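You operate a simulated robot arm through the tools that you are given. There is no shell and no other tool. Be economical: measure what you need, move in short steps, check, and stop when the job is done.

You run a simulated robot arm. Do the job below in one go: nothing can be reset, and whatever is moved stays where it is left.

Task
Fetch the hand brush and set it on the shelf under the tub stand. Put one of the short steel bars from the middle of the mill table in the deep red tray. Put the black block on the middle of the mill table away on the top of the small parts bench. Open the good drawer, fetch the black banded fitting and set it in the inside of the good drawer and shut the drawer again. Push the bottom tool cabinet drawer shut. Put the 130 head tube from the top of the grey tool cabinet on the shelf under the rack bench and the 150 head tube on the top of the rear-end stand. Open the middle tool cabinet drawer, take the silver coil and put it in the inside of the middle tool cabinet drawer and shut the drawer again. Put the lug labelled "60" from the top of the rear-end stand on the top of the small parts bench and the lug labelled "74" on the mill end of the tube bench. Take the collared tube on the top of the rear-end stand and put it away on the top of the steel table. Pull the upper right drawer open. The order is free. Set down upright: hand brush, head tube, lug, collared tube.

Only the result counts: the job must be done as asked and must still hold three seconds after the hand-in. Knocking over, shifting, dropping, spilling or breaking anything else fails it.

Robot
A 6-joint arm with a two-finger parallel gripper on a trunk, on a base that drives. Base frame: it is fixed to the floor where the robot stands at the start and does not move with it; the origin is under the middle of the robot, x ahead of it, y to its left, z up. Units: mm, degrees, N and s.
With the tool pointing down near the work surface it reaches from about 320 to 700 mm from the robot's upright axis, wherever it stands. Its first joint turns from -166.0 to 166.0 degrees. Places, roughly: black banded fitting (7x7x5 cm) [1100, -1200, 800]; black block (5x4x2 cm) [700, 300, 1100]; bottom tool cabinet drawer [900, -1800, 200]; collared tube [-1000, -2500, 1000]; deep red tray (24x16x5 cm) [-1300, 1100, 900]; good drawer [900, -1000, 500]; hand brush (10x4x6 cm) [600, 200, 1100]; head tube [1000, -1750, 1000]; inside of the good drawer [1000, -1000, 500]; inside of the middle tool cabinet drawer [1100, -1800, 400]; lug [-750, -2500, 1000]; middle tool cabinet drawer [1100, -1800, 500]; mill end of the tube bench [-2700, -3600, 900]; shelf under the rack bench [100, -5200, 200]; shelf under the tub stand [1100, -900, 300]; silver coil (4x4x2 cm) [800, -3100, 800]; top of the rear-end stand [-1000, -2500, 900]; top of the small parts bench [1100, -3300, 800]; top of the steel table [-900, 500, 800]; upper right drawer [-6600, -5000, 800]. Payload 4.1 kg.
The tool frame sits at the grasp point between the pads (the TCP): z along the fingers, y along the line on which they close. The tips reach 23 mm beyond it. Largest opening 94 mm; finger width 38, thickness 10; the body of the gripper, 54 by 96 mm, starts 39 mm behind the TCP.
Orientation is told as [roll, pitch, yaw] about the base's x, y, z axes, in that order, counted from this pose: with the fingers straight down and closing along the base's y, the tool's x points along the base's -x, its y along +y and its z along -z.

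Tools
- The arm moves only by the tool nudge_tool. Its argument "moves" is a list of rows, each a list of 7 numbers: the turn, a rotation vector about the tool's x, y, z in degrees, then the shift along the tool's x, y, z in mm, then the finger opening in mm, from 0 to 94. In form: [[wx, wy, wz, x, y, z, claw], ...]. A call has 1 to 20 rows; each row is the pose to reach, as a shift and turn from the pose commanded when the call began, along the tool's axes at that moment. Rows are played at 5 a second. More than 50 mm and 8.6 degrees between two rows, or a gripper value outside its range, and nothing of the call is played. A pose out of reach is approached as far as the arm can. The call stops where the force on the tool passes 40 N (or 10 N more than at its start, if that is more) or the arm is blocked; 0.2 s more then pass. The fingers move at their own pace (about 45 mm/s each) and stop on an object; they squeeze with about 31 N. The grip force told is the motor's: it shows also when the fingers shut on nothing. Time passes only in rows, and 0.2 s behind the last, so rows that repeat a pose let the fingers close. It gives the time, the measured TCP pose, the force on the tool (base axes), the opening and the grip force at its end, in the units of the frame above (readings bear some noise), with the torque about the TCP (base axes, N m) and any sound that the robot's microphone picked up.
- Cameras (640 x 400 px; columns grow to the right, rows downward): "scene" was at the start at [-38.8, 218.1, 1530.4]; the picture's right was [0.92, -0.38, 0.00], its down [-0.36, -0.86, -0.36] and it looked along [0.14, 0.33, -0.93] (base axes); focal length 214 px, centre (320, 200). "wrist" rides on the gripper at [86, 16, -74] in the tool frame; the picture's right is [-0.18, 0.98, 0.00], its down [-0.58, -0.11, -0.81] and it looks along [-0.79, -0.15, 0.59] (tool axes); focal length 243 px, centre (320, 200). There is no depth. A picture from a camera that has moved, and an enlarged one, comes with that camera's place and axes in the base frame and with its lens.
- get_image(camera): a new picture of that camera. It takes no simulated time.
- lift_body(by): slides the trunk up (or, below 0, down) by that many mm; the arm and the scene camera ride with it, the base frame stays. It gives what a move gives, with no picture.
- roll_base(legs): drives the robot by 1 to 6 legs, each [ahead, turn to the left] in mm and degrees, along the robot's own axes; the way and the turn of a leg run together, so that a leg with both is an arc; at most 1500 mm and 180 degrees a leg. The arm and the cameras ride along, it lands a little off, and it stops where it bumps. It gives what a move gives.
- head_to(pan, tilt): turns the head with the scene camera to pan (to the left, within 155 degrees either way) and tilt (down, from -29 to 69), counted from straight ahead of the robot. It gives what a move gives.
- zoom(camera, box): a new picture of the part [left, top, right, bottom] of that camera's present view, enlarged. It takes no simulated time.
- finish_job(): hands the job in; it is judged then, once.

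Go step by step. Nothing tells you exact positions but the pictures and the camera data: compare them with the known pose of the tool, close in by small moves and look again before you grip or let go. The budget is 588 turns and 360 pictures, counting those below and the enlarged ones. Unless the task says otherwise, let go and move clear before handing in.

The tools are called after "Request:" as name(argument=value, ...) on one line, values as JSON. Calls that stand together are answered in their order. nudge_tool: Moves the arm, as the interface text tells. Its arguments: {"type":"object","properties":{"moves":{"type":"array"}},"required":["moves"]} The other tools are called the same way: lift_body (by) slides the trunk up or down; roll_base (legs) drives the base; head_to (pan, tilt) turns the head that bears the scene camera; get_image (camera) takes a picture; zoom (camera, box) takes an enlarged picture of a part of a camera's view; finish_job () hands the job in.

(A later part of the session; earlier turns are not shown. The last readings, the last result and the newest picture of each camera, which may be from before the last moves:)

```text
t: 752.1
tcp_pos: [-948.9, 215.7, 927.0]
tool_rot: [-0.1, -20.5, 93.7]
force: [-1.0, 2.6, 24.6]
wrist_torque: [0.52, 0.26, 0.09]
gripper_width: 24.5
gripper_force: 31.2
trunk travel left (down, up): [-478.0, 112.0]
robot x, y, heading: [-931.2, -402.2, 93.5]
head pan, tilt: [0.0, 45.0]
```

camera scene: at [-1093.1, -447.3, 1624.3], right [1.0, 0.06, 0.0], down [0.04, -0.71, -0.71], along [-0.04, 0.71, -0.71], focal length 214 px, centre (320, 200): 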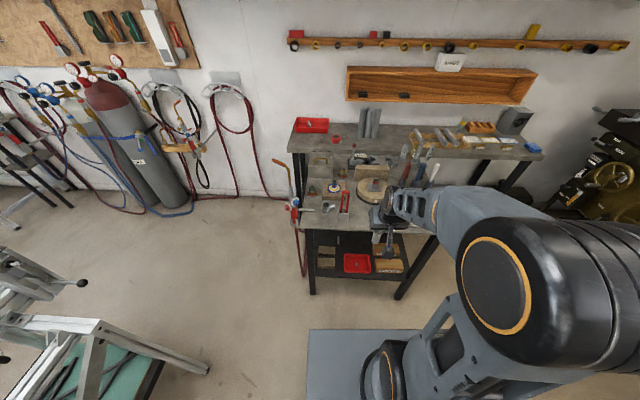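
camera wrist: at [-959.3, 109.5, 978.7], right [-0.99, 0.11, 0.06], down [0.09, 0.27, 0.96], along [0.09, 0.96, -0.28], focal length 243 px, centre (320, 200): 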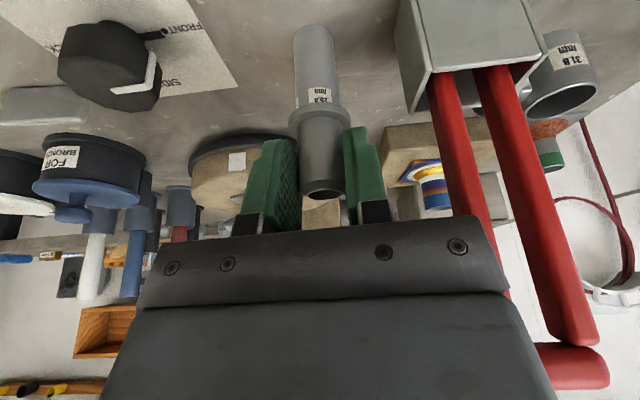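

The tube is on the table. I release and withdraw along the tool axis.

Request:
nudge_tool(moves=[[0, 0, 0, 0, 0, -2, 34], [0, 0, 0, 0, 0, -3, 44], [0, 0, 0, 0, 0, -3, 46], [0, 0, 0, 0, 0, -45, 46], [0, 0, 0, 0, 0, -90, 46], [0, 0, 0, 0, 0, -135, 46]])

Request:
get_image(camera="wrist")

```text
t: 753.5
tcp_pos: [-945.4, 169.6, 1049.6]
tool_rot: [-0.1, -20.1, 93.7]
force: [-0.6, 0.4, -0.5]
wrist_torque: [-0.03, 0.03, -0.01]
gripper_width: 46.1
gripper_force: 0.1
trunk travel left (down, up): [-478.0, 112.0]
robot x, y, heading: [-928.3, -400.2, 93.4]
head pan, tilt: [0.0, 45.0]
```

```text
111 pictures are left
camera wrist: at [-955.5, 61.9, 1091.3], right [-0.99, 0.11, 0.06], down [0.09, 0.27, 0.96], along [0.09, 0.96, -0.28], focal length 243 px, centre (320, 200)
```

wrist: 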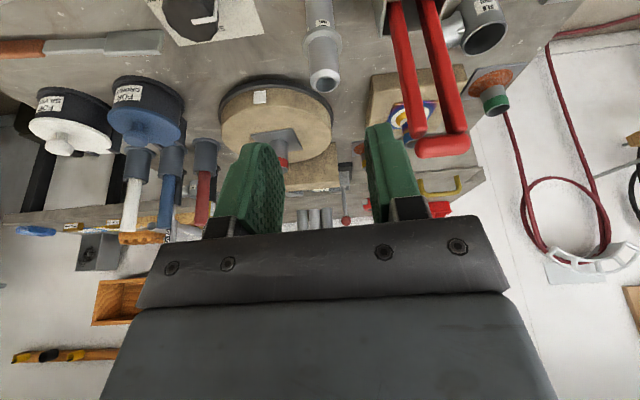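

The collared tube stands on the steel table. Now lug 74: I straighten the tool and return to the stand's north side.

Request:
nudge_tool(moves=[[0, 7, 0, 30, 0, -30, 66], [0, 14, 0, 60, 0, -60, 66], [0, 20, 0, 90, 0, -80, 66], [0, 20, 0, 125, 0, -90, 66]])

Request:
lift_body(by=112)

Request:
roll_base(legs=[[-1340, 0], [0, 176.6]])

Request:
get_image(camera="wrist")

```text
t: 754.5
tcp_pos: [-936.2, 21.6, 1092.8]
tool_rot: [-0.1, -0.3, 93.8]
force: [0.2, 0.0, -0.3]
wrist_torque: [0.02, -0.03, 0.02]
gripper_width: 66.1
gripper_force: 0.1
trunk travel left (down, up): [-478.0, 112.0]
robot x, y, heading: [-930.2, -399.2, 93.6]
head pan, tilt: [0.0, 45.0]
```

```text
t: 756.0
tcp_pos: [-938.5, 21.6, 1203.6]
tool_rot: [-0.2, -0.2, 93.9]
force: [-0.4, 0.2, -0.1]
wrist_torque: [0.01, 0.0, -0.01]
gripper_width: 66.0
gripper_force: 0.2
trunk travel left (down, up): [-590.0, 0.0]
robot x, y, heading: [-930.9, -401.2, 93.4]
head pan, tilt: [0.0, 45.0]
```

```text
t: 770.1
tcp_pos: [-833.0, -2184.1, 1205.0]
tool_rot: [-0.1, -0.2, -86.9]
force: [-0.3, 0.5, 0.5]
wrist_torque: [0.0, 0.01, 0.03]
gripper_width: 66.0
gripper_force: 0.0
trunk travel left (down, up): [-590.0, 0.0]
robot x, y, heading: [-832.4, -1764.6, -87.5]
head pan, tilt: [0.0, 45.0]
```

```text
110 pictures are left
camera wrist: at [-821.3, -2096.0, 1279.2], right [0.99, -0.13, 0.0], down [-0.08, -0.58, 0.81], along [-0.11, -0.8, -0.59], focal length 243 px, centre (320, 200)
```

wrist: 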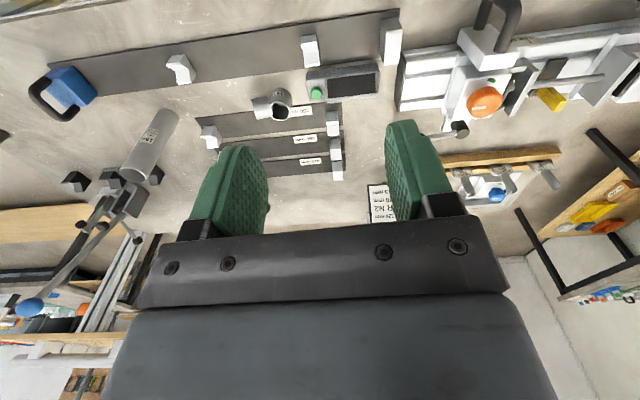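

Request:
nudge_tool(moves=[[0, 0, -7.3, -10, -8, 12, 66], [0, 0, -14.5, -20, -16, 23, 66], [0, 0, -21.8, -31, -25, 35, 66], [0, 0, -29, -41, -33, 47, 66], [0, 0, -36.3, -51, -41, 58, 66], [0, 0, -43.5, -61, -50, 70, 66], [0, 0, -50.8, -72, -58, 82, 66], [0, 0, -58, -82, -66, 93, 66], [0, 0, -65.3, -92, -74, 105, 66], [0, 0, -72.5, -102, -83, 117, 66], [0, 0, -79.8, -113, -91, 128, 66], [0, 0, -87, -123, -99, 140, 66]])

Request:
get_image(camera="wrist")

```text
t: 772.7
tcp_pos: [-926.3, -2314.9, 1063.7]
tool_rot: [-0.2, 0.2, 0.0]
force: [-0.6, -0.3, -0.4]
wrist_torque: [-0.01, 0.0, 0.02]
gripper_width: 66.3
gripper_force: 0.0
trunk travel left (down, up): [-590.0, 0.0]
robot x, y, heading: [-835.4, -1765.1, -87.4]
head pan, tilt: [0.0, 45.0]
```

```text
109 pictures are left
camera wrist: at [-1013.0, -2297.0, 1138.8], right [0.18, 0.98, 0.0], down [0.58, -0.1, 0.81], along [0.79, -0.15, -0.59], focal length 243 px, centre (320, 200)
```

wrist: 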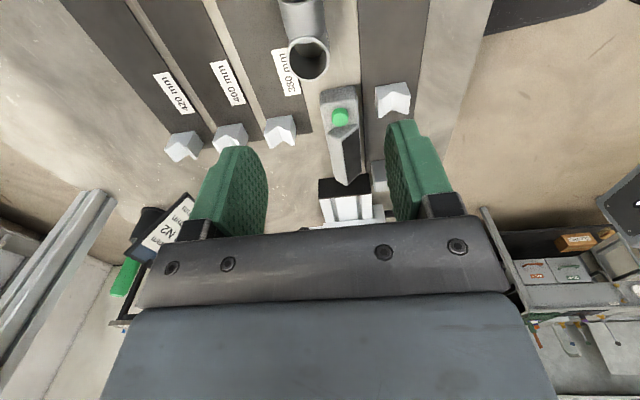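

Request:
nudge_tool(moves=[[0, 0, 0, -4, -10, 40, 62], [0, 0, 0, -4, -10, 80, 62], [0, 0, 0, -4, -10, 110, 62]])

Request:
get_image(camera="wrist")

```text
t: 773.5
tcp_pos: [-922.2, -2326.0, 956.0]
tool_rot: [-0.2, 0.1, 0.0]
force: [0.2, -0.1, 0.1]
wrist_torque: [0.03, 0.03, 0.0]
gripper_width: 61.8
gripper_force: 0.0
trunk travel left (down, up): [-590.0, 0.0]
robot x, y, heading: [-834.8, -1763.9, -87.4]
head pan, tilt: [0.0, 45.0]
```

```text
108 pictures are left
camera wrist: at [-1009.9, -2308.5, 1031.0], right [0.18, 0.98, 0.0], down [0.58, -0.11, 0.81], along [0.79, -0.15, -0.59], focal length 243 px, centre (320, 200)
```

wrist: 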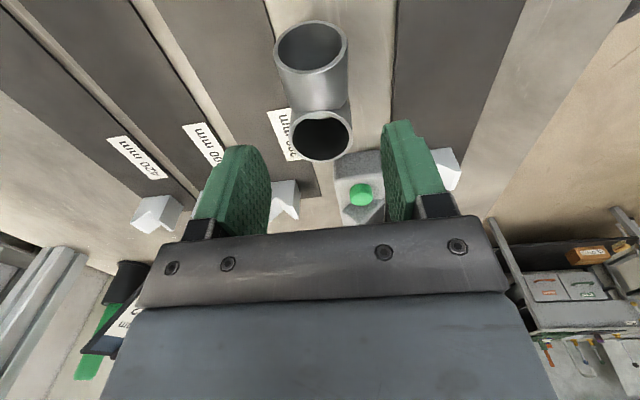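

Request:
nudge_tool(moves=[[0, 0, 0, -4, 1, 20, 58], [0, 0, 0, -4, 1, 38, 58], [0, 0, 0, -4, 1, 42, 58]])

Request:
nudge_tool(moves=[[0, 0, 0, 0, 0, 0, 45], [0, 0, 0, 0, 0, 0, 25], [0, 0, 0, 0, 0, 0, 5], [0, 0, 0, 0, 0, 0, 0], [0, 0, 0, 0, 0, 0, 0]])

Request:
get_image(camera="wrist")

```text
t: 774.3
tcp_pos: [-917.1, -2324.0, 912.9]
tool_rot: [-0.2, 0.1, 0.0]
force: [1.1, 0.3, 1.0]
wrist_torque: [-0.03, 0.03, 0.01]
gripper_width: 57.8
gripper_force: 0.1
trunk travel left (down, up): [-590.0, 0.0]
robot x, y, heading: [-834.0, -1766.5, -87.3]
head pan, tilt: [0.0, 45.0]
```

```text
t: 775.5
tcp_pos: [-917.0, -2323.8, 913.2]
tool_rot: [-0.3, 0.1, 0.1]
force: [0.0, 0.0, 0.6]
wrist_torque: [0.0, -0.02, 0.0]
gripper_width: 35.8
gripper_force: 30.7
trunk travel left (down, up): [-590.0, 0.0]
robot x, y, heading: [-839.6, -1765.5, -87.5]
head pan, tilt: [0.0, 45.0]
```

```text
107 pictures are left
camera wrist: at [-1004.6, -2306.0, 988.1], right [0.18, 0.98, 0.0], down [0.58, -0.11, 0.81], along [0.79, -0.15, -0.59], focal length 243 px, centre (320, 200)
```

wrist: 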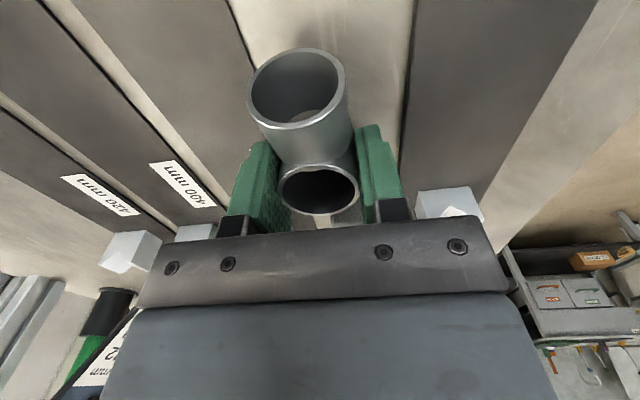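

Lug 74 gripped. I lift it, retract, and look for the tube bench.

Request:
nudge_tool(moves=[[0, 0, 0, 0, 0, -40, 0], [0, 0, 0, 0, 0, -85, 0], [0, 0, 0, 0, 0, -130, 0], [0, 0, 0, 0, 0, -175, 0], [0, 0, 0, 0, 40, -200, 0], [0, 0, 0, 0, 85, -210, 0], [0, 0, 0, 0, 130, -220, 0]])

Request:
head_to(pan=-20, tilt=20)

Request:
get_image(camera="scene")

Request:
head_to(pan=-65, tilt=20)

Request:
get_image(camera="scene")

```text
t: 777.1
tcp_pos: [-916.4, -2190.3, 1132.4]
tool_rot: [-0.2, 0.0, 0.0]
force: [-0.7, -0.3, -1.5]
wrist_torque: [0.01, -0.02, 0.0]
gripper_width: 35.7
gripper_force: 31.6
trunk travel left (down, up): [-590.0, 0.0]
robot x, y, heading: [-834.4, -1766.5, -87.3]
head pan, tilt: [0.0, 45.0]
```

```text
t: 778.0
tcp_pos: [-915.8, -2193.6, 1133.9]
tool_rot: [-0.2, 0.1, -0.1]
force: [0.1, 0.0, -1.1]
wrist_torque: [0.03, 0.01, -0.01]
gripper_width: 35.8
gripper_force: 31.3
trunk travel left (down, up): [-590.0, 0.0]
robot x, y, heading: [-832.1, -1766.3, -87.4]
head pan, tilt: [-20.0, 20.0]
```

```text
106 pictures are left
camera scene: at [-699.2, -1785.9, 1662.9], right [-0.95, 0.3, 0.0], down [0.1, 0.33, -0.94], along [-0.28, -0.9, -0.34], focal length 214 px, centre (320, 200)
```

scene: 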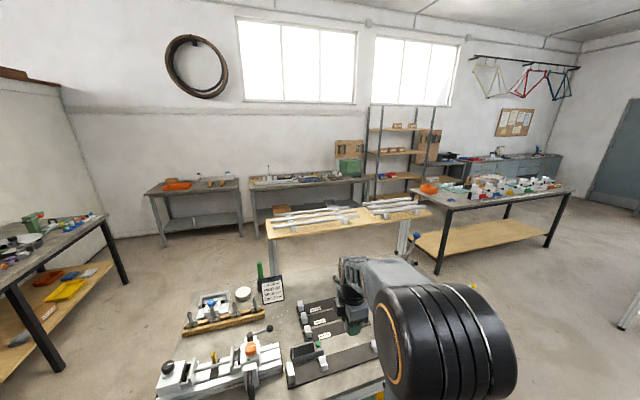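

```text
t: 779.1
tcp_pos: [-917.3, -2193.0, 1132.7]
tool_rot: [-0.1, 0.1, 0.0]
force: [-0.2, -0.8, -0.9]
wrist_torque: [0.01, 0.02, 0.0]
gripper_width: 35.6
gripper_force: 31.3
trunk travel left (down, up): [-590.0, 0.0]
robot x, y, heading: [-833.7, -1765.0, -87.6]
head pan, tilt: [-65.0, 20.0]
```

```text
105 pictures are left
camera scene: at [-753.9, -1740.3, 1663.0], right [-0.46, 0.89, 0.0], down [0.3, 0.16, -0.94], along [-0.83, -0.44, -0.34], focal length 214 px, centre (320, 200)
```

scene: 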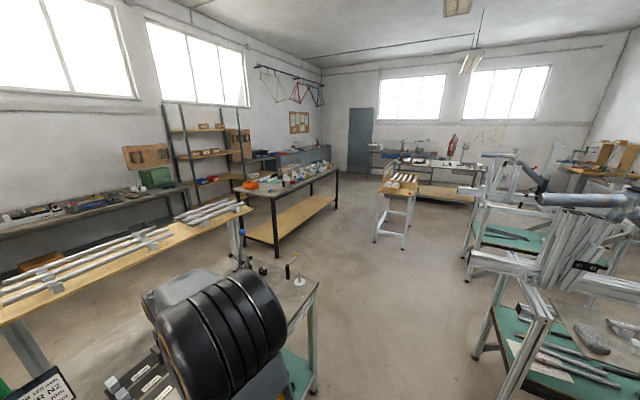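

The tube bench (black legs) lies around x -2600…-4500, y -3400…-4000; its mill end is the near (east) end. I drive there around the stand.

Request:
roll_base(legs=[[0, -92.5], [1170, 0], [0, 59.6], [1250, 0], [0, 30]])

Request:
head_to(pan=10, tilt=40)

Request:
get_image(camera="scene")

```text
t: 799.0
tcp_pos: [-2642.7, -3372.0, 1131.7]
tool_rot: [-0.1, 0.0, 1.3]
force: [0.1, -0.8, -2.0]
wrist_torque: [0.01, 0.0, 0.03]
gripper_width: 35.7
gripper_force: 30.5
trunk travel left (down, up): [-590.0, 0.0]
robot x, y, heading: [-2571.4, -2941.2, -85.7]
head pan, tilt: [-65.0, 20.0]
```

```text
t: 800.5
tcp_pos: [-2643.8, -3371.6, 1132.4]
tool_rot: [-0.2, 0.0, 1.4]
force: [0.3, -0.2, -1.3]
wrist_torque: [-0.03, -0.01, 0.0]
gripper_width: 35.8
gripper_force: 31.1
trunk travel left (down, up): [-590.0, 0.0]
robot x, y, heading: [-2570.7, -2940.7, -85.8]
head pan, tilt: [10.0, 40.0]
```

```text
104 pictures are left
camera scene: at [-2389.7, -2952.7, 1631.6], right [-0.97, -0.24, 0.0], down [-0.16, 0.62, -0.77], along [0.19, -0.74, -0.64], focal length 214 px, centre (320, 200)
```

scene: 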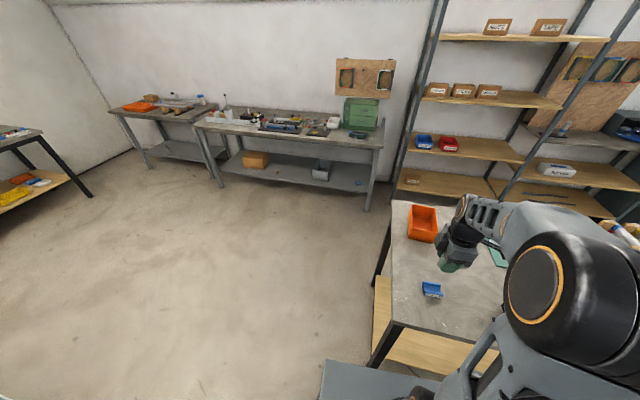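

Request:
nudge_tool(moves=[[0, 0, 0, 6, -38, 0, 0], [0, 0, 0, 12, -75, 0, 0], [0, 0, 0, 18, -112, 20, 0], [0, 0, 0, 24, -150, 50, 0], [0, 0, 0, 30, -187, 80, 0], [0, 0, 0, 30, -187, 120, 0]])

Request:
get_image(camera="wrist")

Request:
zoom(camera="scene", box=[370, 180, 530, 340])

```text
t: 801.9
tcp_pos: [-2667.5, -3562.8, 1014.7]
tool_rot: [-0.2, 0.1, 1.4]
force: [0.1, 0.3, -0.8]
wrist_torque: [-0.04, 0.02, -0.03]
gripper_width: 35.8
gripper_force: 31.3
trunk travel left (down, up): [-590.0, 0.0]
robot x, y, heading: [-2570.9, -2941.4, -86.0]
head pan, tilt: [10.0, 40.0]
```

```text
103 pictures are left
camera wrist: at [-2754.1, -3547.8, 1090.1], right [0.16, 0.99, 0.0], down [0.59, -0.09, 0.81], along [0.79, -0.13, -0.59], focal length 243 px, centre (320, 200)
```

wrist: 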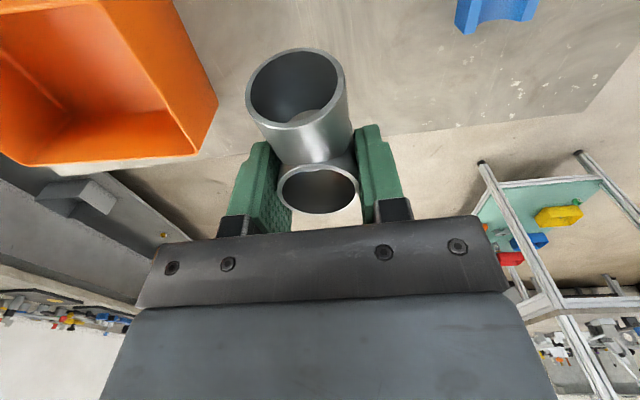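

```text
2.50 times, centred on (450, 260) of scene
camera zoom: at [-2389.7, -2953.1, 1631.6], right [-0.97, -0.24, 0.0], down [-0.16, 0.62, -0.77], along [0.19, -0.74, -0.64], focal length 536 px, centre (-5, 50)
```

zoom: 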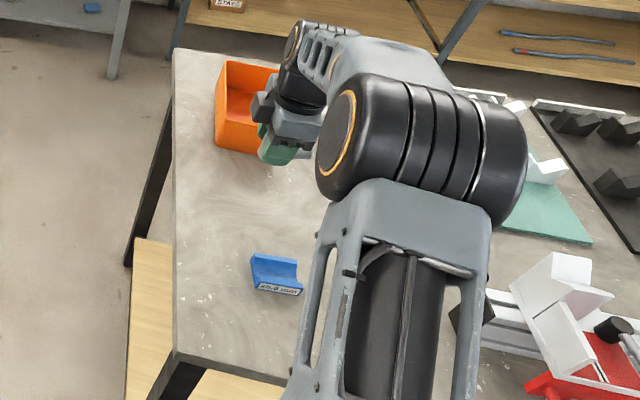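

Request:
nudge_tool(moves=[[0, 0, 0, 0, 0, 40, 0], [0, 0, 0, 0, 0, 80, 0]])

Request:
get_image(camera="wrist")

Request:
nudge_tool(moves=[[0, 0, 0, 0, 0, 6, 0], [0, 0, 0, 0, 0, 12, 0]])

```text
t: 802.5
tcp_pos: [-2668.0, -3561.5, 933.6]
tool_rot: [-0.3, 0.1, 1.5]
force: [0.4, 1.1, -0.9]
wrist_torque: [-0.01, -0.02, -0.02]
gripper_width: 35.6
gripper_force: 31.1
trunk travel left (down, up): [-590.0, 0.0]
robot x, y, heading: [-2574.3, -2940.9, -86.0]
head pan, tilt: [10.0, 40.0]
```

```text
101 pictures are left
camera wrist: at [-2754.3, -3545.7, 1008.9], right [0.16, 0.99, 0.0], down [0.59, -0.09, 0.81], along [0.79, -0.13, -0.59], focal length 243 px, centre (320, 200)
```

wrist: 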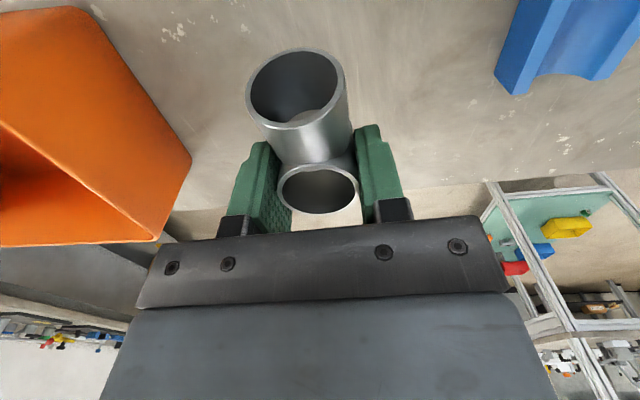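

```text
t: 803.1
tcp_pos: [-2666.5, -3561.4, 920.8]
tool_rot: [-0.2, 0.1, 1.4]
force: [-0.1, -0.6, -0.7]
wrist_torque: [-0.01, 0.01, 0.03]
gripper_width: 35.8
gripper_force: 30.9
trunk travel left (down, up): [-590.0, 0.0]
robot x, y, heading: [-2571.6, -2942.9, -85.9]
head pan, tilt: [10.0, 40.0]
```

Request:
nudge_tool(moves=[[0, 0, 0, 0, 0, 6, 0], [0, 0, 0, 0, 0, 12, 0]])

Request:
nudge_tool(moves=[[0, 0, 0, 0, 0, 6, 0], [0, 0, 0, 0, 0, 12, 0]])

Request:
get_image(camera="wrist")

```text
t: 803.7
tcp_pos: [-2667.5, -3561.5, 909.2]
tool_rot: [-0.2, 0.0, 1.4]
force: [-0.7, 0.3, -0.4]
wrist_torque: [0.03, 0.01, -0.02]
gripper_width: 35.8
gripper_force: 31.0
trunk travel left (down, up): [-590.0, 0.0]
robot x, y, heading: [-2569.3, -2943.4, -86.0]
head pan, tilt: [10.0, 40.0]
```

```text
t: 804.3
tcp_pos: [-2668.5, -3559.6, 897.4]
tool_rot: [-0.2, 0.2, 1.4]
force: [-0.5, -0.1, -0.3]
wrist_torque: [-0.01, -0.02, -0.03]
gripper_width: 35.6
gripper_force: 30.9
trunk travel left (down, up): [-590.0, 0.0]
robot x, y, heading: [-2571.2, -2940.9, -85.8]
head pan, tilt: [10.0, 40.0]
```

```text
100 pictures are left
camera wrist: at [-2755.8, -3544.5, 972.8], right [0.16, 0.99, 0.0], down [0.59, -0.09, 0.81], along [0.79, -0.13, -0.59], focal length 243 px, centre (320, 200)
```

wrist: 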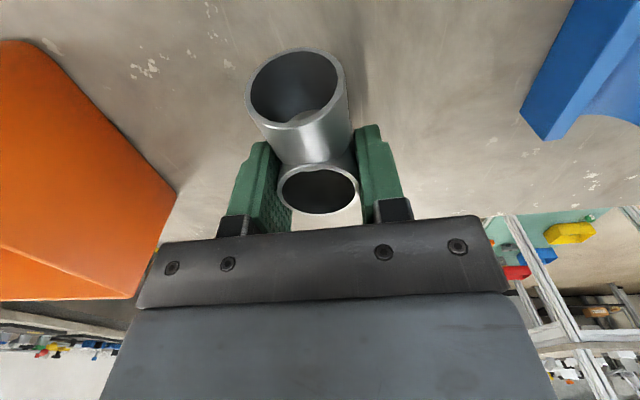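

Request:
nudge_tool(moves=[[0, 0, 0, 0, 0, 5, 0], [0, 0, 0, 0, 0, 10, 0]])

Request:
nudge_tool(moves=[[0, 0, 0, 0, 0, 4, 0], [0, 0, 0, 0, 0, 8, 0]])

Request:
nudge_tool(moves=[[0, 0, 0, 0, 0, 3, 0], [0, 0, 0, 0, 0, 6, 0]])

```text
t: 804.9
tcp_pos: [-2669.6, -3560.8, 890.9]
tool_rot: [-0.5, 0.2, 1.4]
force: [1.6, 5.9, 25.6]
wrist_torque: [0.41, 0.1, -0.04]
gripper_width: 35.9
gripper_force: 31.5
trunk travel left (down, up): [-590.0, 0.0]
robot x, y, heading: [-2571.8, -2946.4, -85.9]
head pan, tilt: [10.0, 40.0]
```

```text
t: 805.3
tcp_pos: [-2668.6, -3564.2, 889.9]
tool_rot: [-1.0, 0.4, 1.4]
force: [0.0, 0.6, 17.3]
wrist_torque: [0.3, 0.09, 0.02]
gripper_width: 35.6
gripper_force: 31.0
trunk travel left (down, up): [-590.0, 0.0]
robot x, y, heading: [-2570.1, -2940.8, -85.7]
head pan, tilt: [10.0, 40.0]
stopped in row 2: the force on the tool passed its limit (the readings are from after the stop); the commanded pose is now the measured one
```

```text
t: 805.9
tcp_pos: [-2669.5, -3566.4, 891.2]
tool_rot: [-1.5, 0.4, 1.4]
force: [1.0, -1.1, 14.6]
wrist_torque: [0.27, -0.03, -0.06]
gripper_width: 35.8
gripper_force: 31.4
trunk travel left (down, up): [-590.0, 0.0]
robot x, y, heading: [-2572.0, -2941.4, -85.9]
head pan, tilt: [10.0, 40.0]
stopped in row 2: the force on the tool passed its limit (the readings are from after the stop); the commanded pose is now the measured one
```

Request:
nudge_tool(moves=[[0, 0, 0, 0, 0, -1, 40], [0, 0, 0, 0, 0, -1, 48], [0, 0, 0, 0, 0, -1, 48], [0, 0, 0, 0, 0, -40, 48], [0, 0, 0, 0, 0, -85, 48], [0, 0, 0, 0, 0, -130, 48], [0, 0, 0, 0, 0, -170, 48]])

Request:
get_image(camera="wrist")

```text
t: 807.5
tcp_pos: [-2670.2, -3560.3, 1058.2]
tool_rot: [-1.1, 0.4, 1.5]
force: [0.1, -0.2, 0.4]
wrist_torque: [-0.01, 0.03, 0.01]
gripper_width: 47.9
gripper_force: 0.1
trunk travel left (down, up): [-590.0, 0.0]
robot x, y, heading: [-2570.3, -2941.1, -85.8]
head pan, tilt: [10.0, 40.0]
```

```text
99 pictures are left
camera wrist: at [-2756.9, -3543.9, 1134.0], right [0.16, 0.99, -0.02], down [0.59, -0.08, 0.81], along [0.79, -0.14, -0.59], focal length 243 px, centre (320, 200)
```

wrist: 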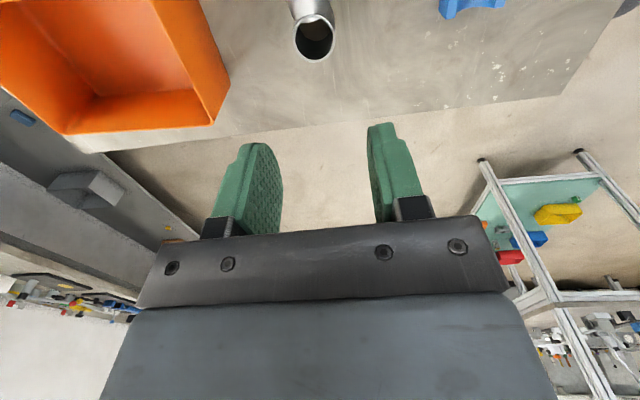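

Lug 74 stands on the mill end of the tube bench. From here I try to read the third lug's label on the rear-end stand.

Request:
head_to(pan=98, tilt=25)

Request:
get_image(camera="scene")

```text
t: 809.1
tcp_pos: [-2668.9, -3561.5, 1057.7]
tool_rot: [-1.1, 0.3, 1.5]
force: [-0.7, -0.1, 1.4]
wrist_torque: [-0.03, 0.01, -0.01]
gripper_width: 48.0
gripper_force: 0.0
trunk travel left (down, up): [-590.0, 0.0]
robot x, y, heading: [-2570.2, -2938.7, -85.8]
head pan, tilt: [98.0, 25.0]
```

```text
98 pictures are left
camera scene: at [-2320.2, -2850.9, 1654.8], right [0.21, -0.98, 0.0], down [-0.41, -0.09, -0.91], along [0.89, 0.19, -0.42], focal length 214 px, centre (320, 200)
```

scene: 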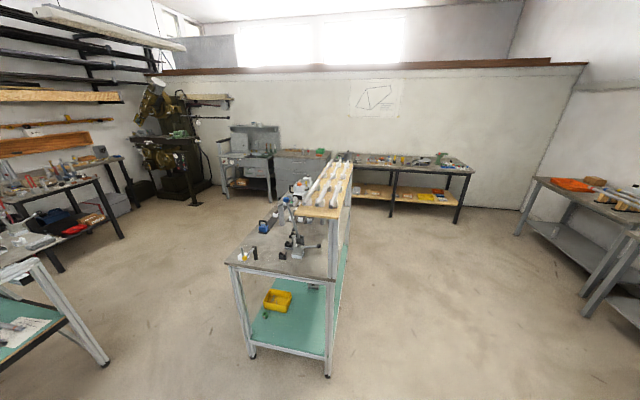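

Request:
zoom(camera="scene", box=[290, 200, 350, 240])

```text
10.00 times, centred on (320, 220) of scene
camera zoom: at [-2320.2, -2850.9, 1654.8], right [0.21, -0.98, 0.0], down [-0.41, -0.09, -0.91], along [0.89, 0.19, -0.42], focal length 2145 px, centre (320, 0)
```

zoom: 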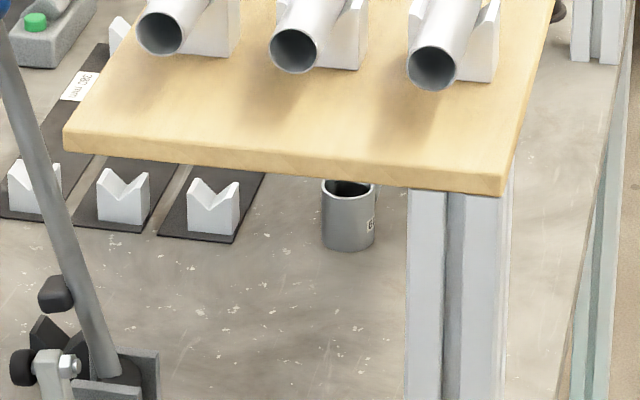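

Request:
zoom(camera="scene", box=[320, 216, 332, 226])

```text
16.00 times, centred on (326, 221) of scene
camera zoom: at [-2320.2, -2850.9, 1654.8], right [0.21, -0.98, 0.0], down [-0.41, -0.09, -0.91], along [0.89, 0.19, -0.42], focal length 3432 px, centre (224, -136)
```

zoom: 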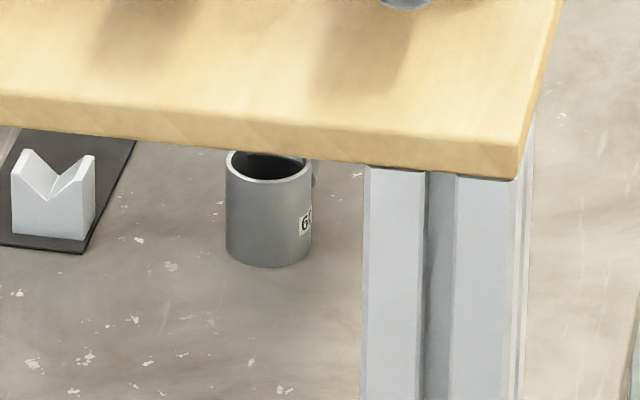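

The third lug seems to read "60". I need a better view of it, from the south. I retract and drive there.

Request:
nudge_tool(moves=[[0, 0, 0, 0, 45, -15, 60], [0, 0, 0, 0, 90, -30, 60], [0, 0, 0, 0, 135, -45, 60], [0, 0, 0, 0, 180, -60, 60]])

Request:
roll_base(legs=[[-100, 0], [0, 50], [900, 0]])

Request:
head_to(pan=85, tilt=30)

Request:
get_image(camera="scene")

```text
t: 810.1
tcp_pos: [-2673.5, -3379.7, 1116.7]
tool_rot: [-1.2, 0.3, 1.4]
force: [0.0, 0.2, 0.3]
wrist_torque: [0.01, 0.0, -0.01]
gripper_width: 59.9
gripper_force: 0.0
trunk travel left (down, up): [-590.0, 0.0]
robot x, y, heading: [-2576.2, -2941.4, -85.8]
head pan, tilt: [98.0, 25.0]
```

```text
t: 817.8
tcp_pos: [-1582.0, -3735.1, 1117.2]
tool_rot: [-1.1, 0.3, 51.2]
force: [-0.2, -1.2, 0.2]
wrist_torque: [-0.02, 0.01, 0.02]
gripper_width: 59.9
gripper_force: 0.1
trunk travel left (down, up): [-590.0, 0.0]
robot x, y, heading: [-1855.8, -3376.1, -36.0]
head pan, tilt: [98.0, 25.0]
```

```text
t: 818.5
tcp_pos: [-1582.7, -3735.8, 1116.9]
tool_rot: [-1.1, 0.3, 51.2]
force: [0.2, -1.1, -0.4]
wrist_torque: [0.04, 0.02, 0.01]
gripper_width: 60.1
gripper_force: 0.0
trunk travel left (down, up): [-590.0, 0.0]
robot x, y, heading: [-1850.3, -3375.7, -36.0]
head pan, tilt: [85.0, 30.0]
```

```text
95 pictures are left
camera scene: at [-1744.2, -3136.0, 1646.9], right [0.75, -0.66, 0.0], down [-0.33, -0.38, -0.87], along [0.57, 0.65, -0.5], focal length 214 px, centre (320, 200)
```

scene: 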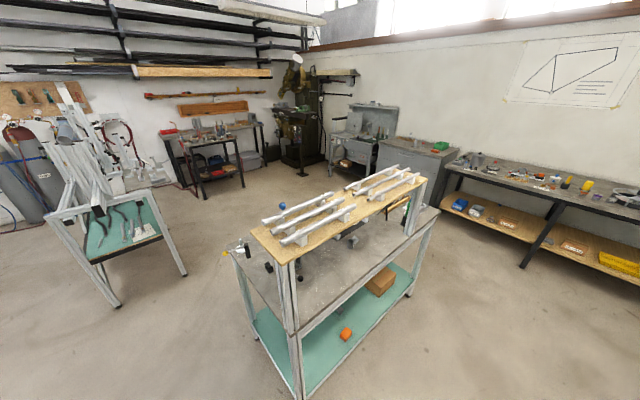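

Request:
zoom(camera="scene", box=[330, 222, 378, 252])

```text
13.33 times, centred on (354, 237) of scene
camera zoom: at [-1744.2, -3136.0, 1646.9], right [0.75, -0.66, 0.0], down [-0.33, -0.38, -0.87], along [0.57, 0.65, -0.5], focal length 2860 px, centre (-133, -293)
```

zoom: 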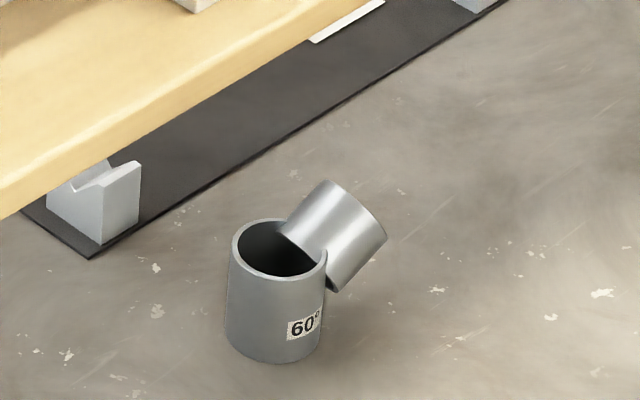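

The third lug clearly reads 60°, so the lug I moved is the wrong one. I drive back to the small parts bench to take it back first.

Request:
roll_base(legs=[[0, 42], [1100, 0], [1030, 0], [0, -6]])

Request:
nudge_tool(moves=[[0, 0, 8, 0, 0, 0, 60], [0, 0, 16, 0, 0, 0, 60], [0, 0, 24, 0, 0, 0, 60], [0, 0, 32, 0, 0, 0, 60], [0, 0, 40, 0, 0, 0, 60], [0, 0, 48, 0, 0, 0, 60], [0, 0, 56, 0, 0, 0, 60], [0, 0, 64, 0, 0, 0, 60], [0, 0, 72, 0, 0, 0, 60], [0, 0, 80, 0, 0, 0, 60], [0, 0, 88, 0, 0, 0, 60]])

Request:
nudge_tool(moves=[[0, 0, 8, 0, 0, 0, 60], [0, 0, 16, 0, 0, 0, 60], [0, 0, 24, 0, 0, 0, 60], [0, 0, 32, 0, 0, 0, 60], [0, 0, 40, 0, 0, 0, 60], [0, 0, 48, 0, 0, 0, 60], [0, 0, 56, 0, 0, 0, 60], [0, 0, 64, 0, 0, 0, 60], [0, 0, 72, 0, 0, 0, 60], [0, 0, 80, 0, 0, 0, 60], [0, 0, 87, 0, 0, 0, 60]])

```text
t: 831.5
tcp_pos: [682.6, -3317.0, 1117.1]
tool_rot: [-1.1, 0.3, 86.9]
force: [-0.3, -0.3, 0.4]
wrist_torque: [0.03, -0.02, 0.0]
gripper_width: 60.2
gripper_force: 0.0
trunk travel left (down, up): [-590.0, 0.0]
robot x, y, heading: [256.3, -3181.1, -0.3]
head pan, tilt: [85.0, 30.0]
```

```text
t: 833.9
tcp_pos: [682.0, -3316.6, 1116.0]
tool_rot: [-0.4, -1.1, -1.0]
force: [0.8, 0.6, -0.5]
wrist_torque: [0.02, 0.01, 0.02]
gripper_width: 60.0
gripper_force: 0.1
trunk travel left (down, up): [-590.0, 0.0]
robot x, y, heading: [250.6, -3178.5, -0.1]
head pan, tilt: [85.0, 30.0]
```

```text
t: 836.3
tcp_pos: [681.3, -3316.6, 1116.9]
tool_rot: [1.0, -0.4, -88.1]
force: [0.3, 0.5, -0.6]
wrist_torque: [0.02, 0.01, 0.0]
gripper_width: 60.1
gripper_force: 0.1
trunk travel left (down, up): [-590.0, 0.0]
robot x, y, heading: [253.1, -3179.5, -0.2]
head pan, tilt: [85.0, 30.0]
```

Request:
roll_base(legs=[[0, 27.8], [192, 0], [0, -27.6]])

Request:
nudge_tool(moves=[[0, -0.2, 0, 30, 29, 0, 60], [0, -0.4, 0, 61, 58, 0, 60], [0.1, -0.6, 0, 91, 87, 0, 60], [0.2, -0.8, 0, 122, 116, 10, 60], [0.3, -1, 0, 152, 144, 20, 60], [0.4, -1, 0, 183, 173, 40, 60], [0.4, -1, 0, 213, 202, 60, 60], [0.4, -1, 0, 243, 231, 85, 60]])

Request:
get_image(camera="wrist")

```text
t: 840.6
tcp_pos: [851.0, -3234.7, 1117.5]
tool_rot: [1.2, -0.4, -88.6]
force: [-0.3, 0.6, 0.1]
wrist_torque: [0.02, -0.02, -0.02]
gripper_width: 60.1
gripper_force: 0.0
trunk travel left (down, up): [-590.0, 0.0]
robot x, y, heading: [422.7, -3096.5, -0.9]
head pan, tilt: [85.0, 30.0]
```

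```text
t: 842.4
tcp_pos: [1075.3, -2984.2, 1034.7]
tool_rot: [0.6, -1.4, -88.6]
force: [-0.2, -0.2, 0.1]
wrist_torque: [-0.01, -0.02, 0.04]
gripper_width: 60.0
gripper_force: 0.0
trunk travel left (down, up): [-590.0, 0.0]
robot x, y, heading: [421.6, -3094.1, -1.0]
head pan, tilt: [85.0, 30.0]
```

```text
93 pictures are left
camera wrist: at [1088.0, -2895.5, 1107.9], right [0.99, -0.16, 0.02], down [-0.1, -0.56, 0.82], along [-0.12, -0.81, -0.57], focal length 243 px, centre (320, 200)
```

wrist: 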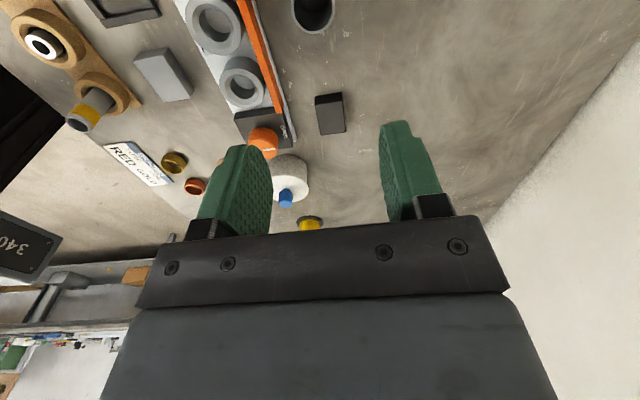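

Request:
nudge_tool(moves=[[0.3, 0.7, 0, 5, 0, 40, 54], [0.6, 1.4, 0, 9, 0, 85, 54], [0.6, 1.4, 0, 9, 0, 125, 54], [0.6, 1.4, 0, 9, 0, 150, 54]])

Request:
get_image(camera="wrist")

```text
t: 843.4
tcp_pos: [1078.0, -2979.5, 882.7]
tool_rot: [0.0, 0.0, -88.6]
force: [0.0, -0.8, -0.6]
wrist_torque: [0.03, 0.0, 0.0]
gripper_width: 53.8
gripper_force: 0.1
trunk travel left (down, up): [-590.0, 0.0]
robot x, y, heading: [423.8, -3092.1, -1.0]
head pan, tilt: [85.0, 30.0]
```

```text
92 pictures are left
camera wrist: at [1092.1, -2892.4, 959.0], right [0.99, -0.16, 0.0], down [-0.1, -0.58, 0.81], along [-0.13, -0.8, -0.59], focal length 243 px, centre (320, 200)
```

wrist: 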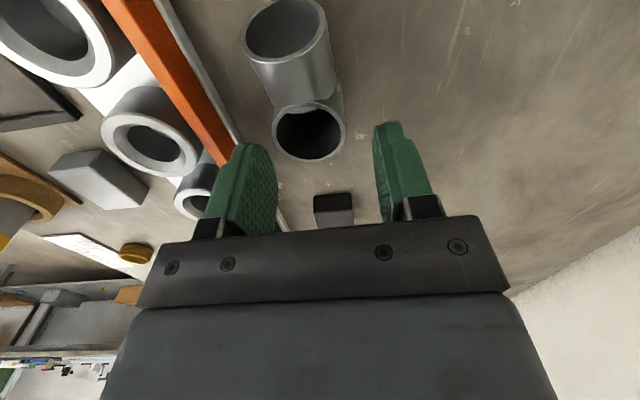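

Request:
nudge_tool(moves=[[0, 0, 0, 4, -3, 15, 54], [0, 0, 0, 4, -3, 29, 54], [0, 0, 0, 4, -3, 29, 35], [0, 0, 0, 4, -3, 29, 10], [0, 0, 0, 4, -3, 29, 0], [0, 0, 0, 4, -3, 29, 0]])

Request:
nudge_tool(moves=[[0, 0, 0, 0, 0, -40, 0], [0, 0, 0, 0, 0, -85, 0], [0, 0, 0, 0, 0, -130, 0], [0, 0, 0, 0, 0, -175, 0], [0, 0, 0, 0, -45, -190, 0], [0, 0, 0, 0, -90, -200, 0], [0, 0, 0, 0, -135, -220, 0], [0, 0, 0, 0, -180, -240, 0]])

Request:
get_image(camera="wrist")

```text
t: 844.8
tcp_pos: [1076.1, -2974.8, 856.3]
tool_rot: [0.2, 0.0, -88.6]
force: [-0.5, -0.3, -0.6]
wrist_torque: [-0.01, -0.01, 0.02]
gripper_width: 35.7
gripper_force: 30.8
trunk travel left (down, up): [-590.0, 0.0]
robot x, y, heading: [419.6, -3093.1, -0.9]
head pan, tilt: [85.0, 30.0]
```

```text
t: 846.6
tcp_pos: [893.3, -2978.8, 1095.6]
tool_rot: [0.2, 0.0, -88.5]
force: [0.4, -0.2, -1.3]
wrist_torque: [-0.04, 0.01, 0.01]
gripper_width: 35.6
gripper_force: 30.7
trunk travel left (down, up): [-590.0, 0.0]
robot x, y, heading: [419.2, -3095.5, -0.8]
head pan, tilt: [85.0, 30.0]
```

```text
91 pictures are left
camera wrist: at [905.8, -2891.8, 1170.1], right [0.99, -0.16, 0.0], down [-0.1, -0.58, 0.81], along [-0.13, -0.8, -0.59], focal length 243 px, centre (320, 200)
```

wrist: 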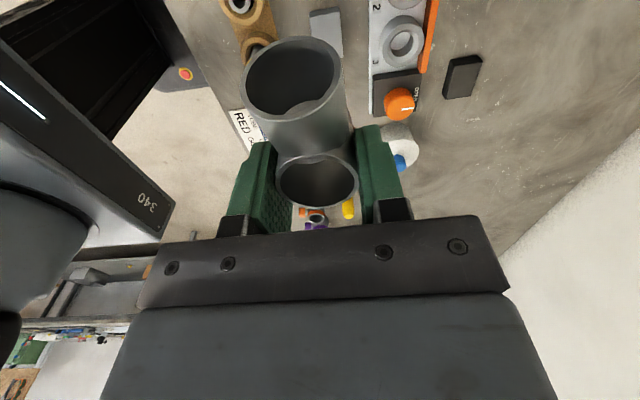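

Wrong lug picked up again. I carry it back to its original spot (-535,-2440) on the rear-end stand.

Request:
roll_base(legs=[[-150, 0], [0, 96], [1337, 0], [0, 84.8], [710, 0]])

Request:
roll_base(legs=[[0, 89], [55, 0]])

```text
t: 865.3
tcp_pos: [-980.8, -1842.2, 1093.9]
tool_rot: [0.2, 0.0, 89.2]
force: [-1.0, -0.5, -0.6]
wrist_torque: [0.05, 0.03, 0.0]
gripper_width: 35.7
gripper_force: 30.8
trunk travel left (down, up): [-590.0, 0.0]
robot x, y, heading: [-503.3, -1740.3, 176.7]
head pan, tilt: [85.0, 30.0]
```

```text
t: 870.0
tcp_pos: [-412.1, -2274.7, 1094.8]
tool_rot: [0.1, 0.0, 178.8]
force: [-0.3, -1.3, -1.0]
wrist_torque: [0.0, 0.0, 0.0]
gripper_width: 35.7
gripper_force: 31.4
trunk travel left (down, up): [-590.0, 0.0]
robot x, y, heading: [-509.7, -1795.4, -93.4]
head pan, tilt: [85.0, 30.0]
```

Request:
nudge_tool(moves=[[0, 0, -7.2, -10, 14, 0, 0], [0, 0, -14.4, -20, 29, 0, 0], [0, 0, -21.6, -30, 43, 0, 0], [0, 0, -28.8, -40, 57, 0, 0], [0, 0, -36, -50, 72, 0, 0], [0, 0, -43.2, -60, 86, 0, 0], [0, 0, -50.4, -70, 101, 0, 0], [0, 0, -57.6, -80, 115, 0, 0], [0, 0, -64.8, -90, 129, 0, 0], [0, 0, -72, -100, 144, 0, 0], [0, 0, -79.2, -110, 158, 0, 0], [0, 0, -86.3, -119, 172, 0, 0], [0, 0, -86.3, -119, 172, 40, 0], [0, 0, -86.3, -119, 172, 85, 0]])

Request:
get_image(camera="wrist")

```text
t: 873.0
tcp_pos: [-533.7, -2444.3, 1008.9]
tool_rot: [0.1, -0.2, -94.9]
force: [0.4, 0.1, -1.7]
wrist_torque: [-0.02, 0.01, 0.02]
gripper_width: 35.9
gripper_force: 30.4
trunk travel left (down, up): [-590.0, 0.0]
robot x, y, heading: [-507.1, -1798.8, -93.3]
head pan, tilt: [85.0, 30.0]
```

```text
90 pictures are left
camera wrist: at [-511.2, -2358.9, 1083.3], right [0.96, -0.27, 0.0], down [-0.16, -0.57, 0.81], along [-0.21, -0.78, -0.59], focal length 243 px, centre (320, 200)
```

wrist: 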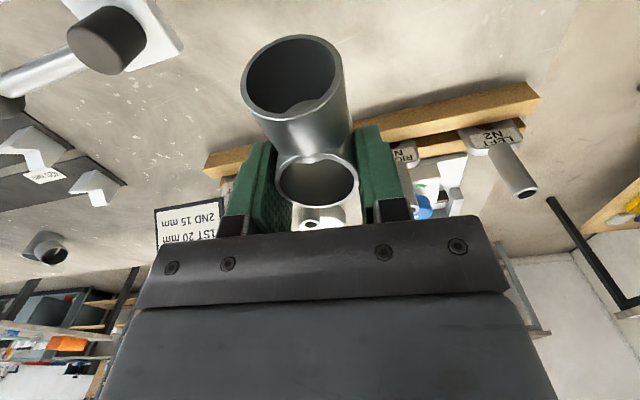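

Request:
nudge_tool(moves=[[0, 0, 0, 0, 0, 40, 0], [0, 0, 0, 0, 0, 80, 0], [0, 0, 0, 0, 0, 87, 0]])

Request:
nudge_tool(moves=[[0, 0, 0, 0, 0, 3, 0], [0, 0, 0, 0, 0, 6, 0]])

Request:
nudge_tool(moves=[[0, 0, 0, 0, 0, 2, 0], [0, 0, 0, 0, 0, 4, 0]])

```text
t: 873.9
tcp_pos: [-534.5, -2443.6, 922.3]
tool_rot: [0.0, -0.2, -94.9]
force: [0.0, 0.3, -1.1]
wrist_torque: [0.0, -0.01, -0.02]
gripper_width: 35.6
gripper_force: 31.4
trunk travel left (down, up): [-590.0, 0.0]
robot x, y, heading: [-505.4, -1797.8, -93.4]
head pan, tilt: [85.0, 30.0]
```

```text
t: 874.5
tcp_pos: [-534.0, -2446.2, 916.7]
tool_rot: [0.0, -0.1, -94.7]
force: [-0.4, 0.1, -1.2]
wrist_torque: [0.02, 0.01, 0.01]
gripper_width: 35.5
gripper_force: 30.9
trunk travel left (down, up): [-590.0, 0.0]
robot x, y, heading: [-505.2, -1795.7, -93.3]
head pan, tilt: [85.0, 30.0]
```

```text
t: 875.0
tcp_pos: [-535.4, -2445.6, 914.3]
tool_rot: [0.1, -0.3, -94.8]
force: [0.1, 1.8, 11.1]
wrist_torque: [0.33, -0.01, 0.0]
gripper_width: 35.9
gripper_force: 30.7
trunk travel left (down, up): [-590.0, 0.0]
robot x, y, heading: [-506.1, -1799.6, -92.9]
head pan, tilt: [85.0, 30.0]
```

Contact at its old place. I release and rise; then I look at it.

Request:
nudge_tool(moves=[[0, 0, 0, 0, 0, -1, 40], [0, 0, 0, 0, 0, -1, 52], [0, 0, 0, 0, 0, -1, 54], [0, 0, 0, 0, 0, -40, 54], [0, 0, 0, 0, 0, -85, 54], [0, 0, 0, 0, 0, -130, 54], [0, 0, 0, 40, 0, -150, 54], [0, 0, 0, 85, 0, -150, 54], [0, 0, 0, 130, 0, -150, 54]])

Request:
get_image(camera="wrist")

```text
t: 877.0
tcp_pos: [-527.8, -2314.6, 1062.0]
tool_rot: [0.0, -0.1, -94.8]
force: [0.2, 1.1, 0.2]
wrist_torque: [0.02, -0.01, 0.0]
gripper_width: 54.0
gripper_force: 0.0
trunk travel left (down, up): [-590.0, 0.0]
robot x, y, heading: [-506.3, -1798.9, -93.5]
head pan, tilt: [85.0, 30.0]
```

```text
89 pictures are left
camera wrist: at [-505.3, -2228.3, 1137.7], right [0.96, -0.27, 0.0], down [-0.16, -0.57, 0.81], along [-0.21, -0.78, -0.59], focal length 243 px, centre (320, 200)
```

wrist: 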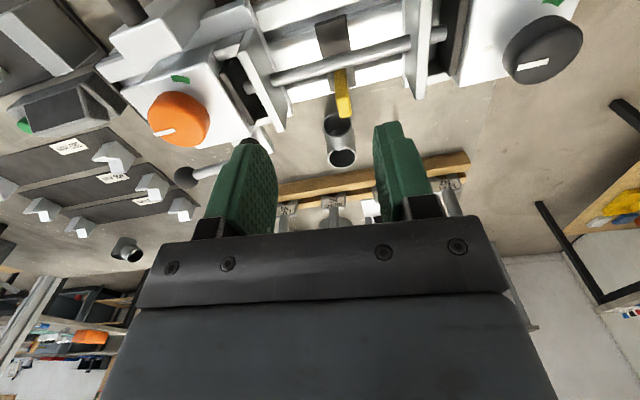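

The wrong lug is back. Now lug 60 at ≈(-1075,-2606) under the raised plank; I'll reach it from the south side. I drive around the east end.

Request:
nudge_tool(moves=[[0, 0, 0, 40, 0, 0, 40], [0, 0, 0, 80, 0, 0, 20], [0, 0, 0, 110, 0, 0, 0]])

Request:
roll_base(legs=[[-70, 0], [0, 93.4], [660, 0], [0, -88], [1000, 0], [545, 0]])

Request:
roll_base(legs=[[0, -92], [1250, 0], [0, -90]])

Request:
head_to(pan=0, tilt=35)

Request:
get_image(camera="scene")

```text
t: 877.9
tcp_pos: [-517.6, -2207.1, 1060.9]
tool_rot: [0.0, -0.1, -94.8]
force: [0.7, 0.0, -0.2]
wrist_torque: [0.0, 0.02, 0.01]
gripper_width: 0.1
gripper_force: 12.1
trunk travel left (down, up): [-590.0, 0.0]
robot x, y, heading: [-507.4, -1792.7, -93.3]
head pan, tilt: [85.0, 30.0]
```

```text
t: 897.3
tcp_pos: [217.5, -3672.5, 1062.7]
tool_rot: [0.0, -0.1, -90.2]
force: [-1.0, -0.4, -0.3]
wrist_torque: [0.02, 0.02, -0.01]
gripper_width: 0.0
gripper_force: 31.0
trunk travel left (down, up): [-590.0, 0.0]
robot x, y, heading: [195.8, -3265.6, -88.7]
head pan, tilt: [85.0, 30.0]
```

```text
t: 911.4
tcp_pos: [-1061.2, -2868.4, 1061.7]
tool_rot: [0.0, 0.0, 87.2]
force: [-0.3, 0.4, 0.4]
wrist_torque: [-0.02, 0.0, 0.0]
gripper_width: 0.0
gripper_force: 31.0
trunk travel left (down, up): [-590.0, 0.0]
robot x, y, heading: [-1058.1, -3282.1, 88.6]
head pan, tilt: [85.0, 30.0]
```

```text
t: 913.0
tcp_pos: [-1061.1, -2867.4, 1061.8]
tool_rot: [0.0, -0.1, 87.2]
force: [0.2, -0.1, 0.2]
wrist_torque: [-0.01, -0.02, -0.02]
gripper_width: 0.0
gripper_force: 30.6
trunk travel left (down, up): [-590.0, 0.0]
robot x, y, heading: [-1060.8, -3279.7, 88.6]
head pan, tilt: [0.0, 35.0]
```

```text
88 pictures are left
camera scene: at [-1224.2, -3246.0, 1639.1], right [1.0, -0.02, 0.0], down [-0.01, -0.57, -0.82], along [0.02, 0.82, -0.57], focal length 214 px, centre (320, 200)
```

scene: 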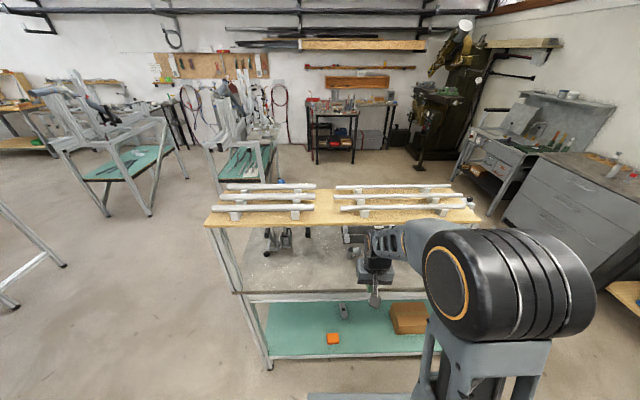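

Request:
roll_base(legs=[[-60, 0]])

Request:
nudge_tool(moves=[[0, -8, 0, -26, 0, 16, 0], [0, -16, 0, -52, 0, 32, 0], [0, -24, 0, -79, 0, 48, 0], [0, -32, 0, -105, 0, 64, 0], [0, -40, 0, -132, 0, 82, 0], [0, -48, 0, -158, 0, 100, 0]])

Request:
get_image(camera="wrist")

```text
t: 914.0
tcp_pos: [-1061.9, -2928.3, 1062.0]
tool_rot: [0.0, -0.2, 87.1]
force: [-0.1, -0.6, -0.4]
wrist_torque: [-0.02, -0.01, 0.0]
gripper_width: 0.0
gripper_force: 30.9
trunk travel left (down, up): [-590.0, 0.0]
robot x, y, heading: [-1057.8, -3336.6, 88.5]
head pan, tilt: [0.0, 35.0]
```

```text
t: 915.6
tcp_pos: [-1053.1, -2786.1, 954.6]
tool_rot: [-4.1, -45.0, 74.8]
force: [0.4, 0.3, 0.0]
wrist_torque: [0.01, -0.01, -0.01]
gripper_width: 0.2
gripper_force: 31.1
out of reach, approached as far as the arm can: row 4, 5, 6
trunk travel left (down, up): [-590.0, 0.0]
robot x, y, heading: [-1058.7, -3337.6, 88.5]
head pan, tilt: [0.0, 35.0]
stopped in row 6: the arm was blocked; the commanded pose is now the measured one
```

```text
87 pictures are left
camera wrist: at [-1104.4, -2889.1, 945.3], right [-0.9, 0.43, 0.08], down [0.01, -0.17, 0.99], along [0.44, 0.89, 0.15], focal length 243 px, centre (320, 200)
```

wrist: 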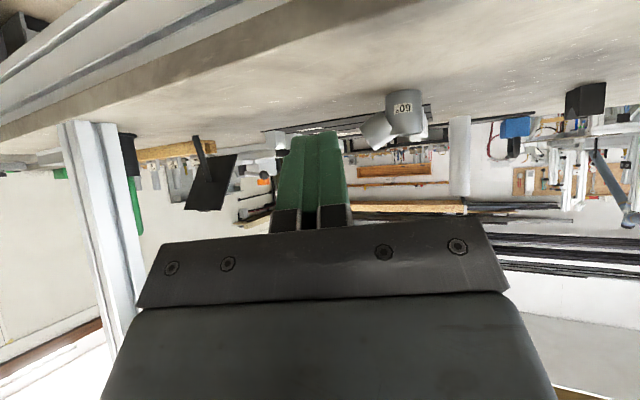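

Request:
nudge_tool(moves=[[0, 8, 0, 0, 0, -20, 0], [0, 16, 0, 0, 0, -40, 0], [0, 20, 0, 0, 0, -50, 0]])

Request:
roll_base(legs=[[-110, 0]])

```text
t: 916.4
tcp_pos: [-1069.3, -2819.4, 989.9]
tool_rot: [-3.2, -25.1, 73.3]
force: [-0.1, 0.0, 0.7]
wrist_torque: [-0.03, 0.03, -0.02]
gripper_width: 0.0
gripper_force: 31.8
out of reach, approached as far as the arm can: row 2
trunk travel left (down, up): [-590.0, 0.0]
robot x, y, heading: [-1056.5, -3340.9, 88.5]
head pan, tilt: [0.0, 35.0]
```

```text
t: 917.6
tcp_pos: [-1072.7, -2932.5, 989.4]
tool_rot: [-3.2, -24.9, 73.4]
force: [0.1, -0.2, -0.5]
wrist_torque: [0.04, -0.02, 0.0]
gripper_width: 0.1
gripper_force: 31.0
trunk travel left (down, up): [-590.0, 0.0]
robot x, y, heading: [-1060.6, -3450.3, 88.7]
head pan, tilt: [0.0, 35.0]
```

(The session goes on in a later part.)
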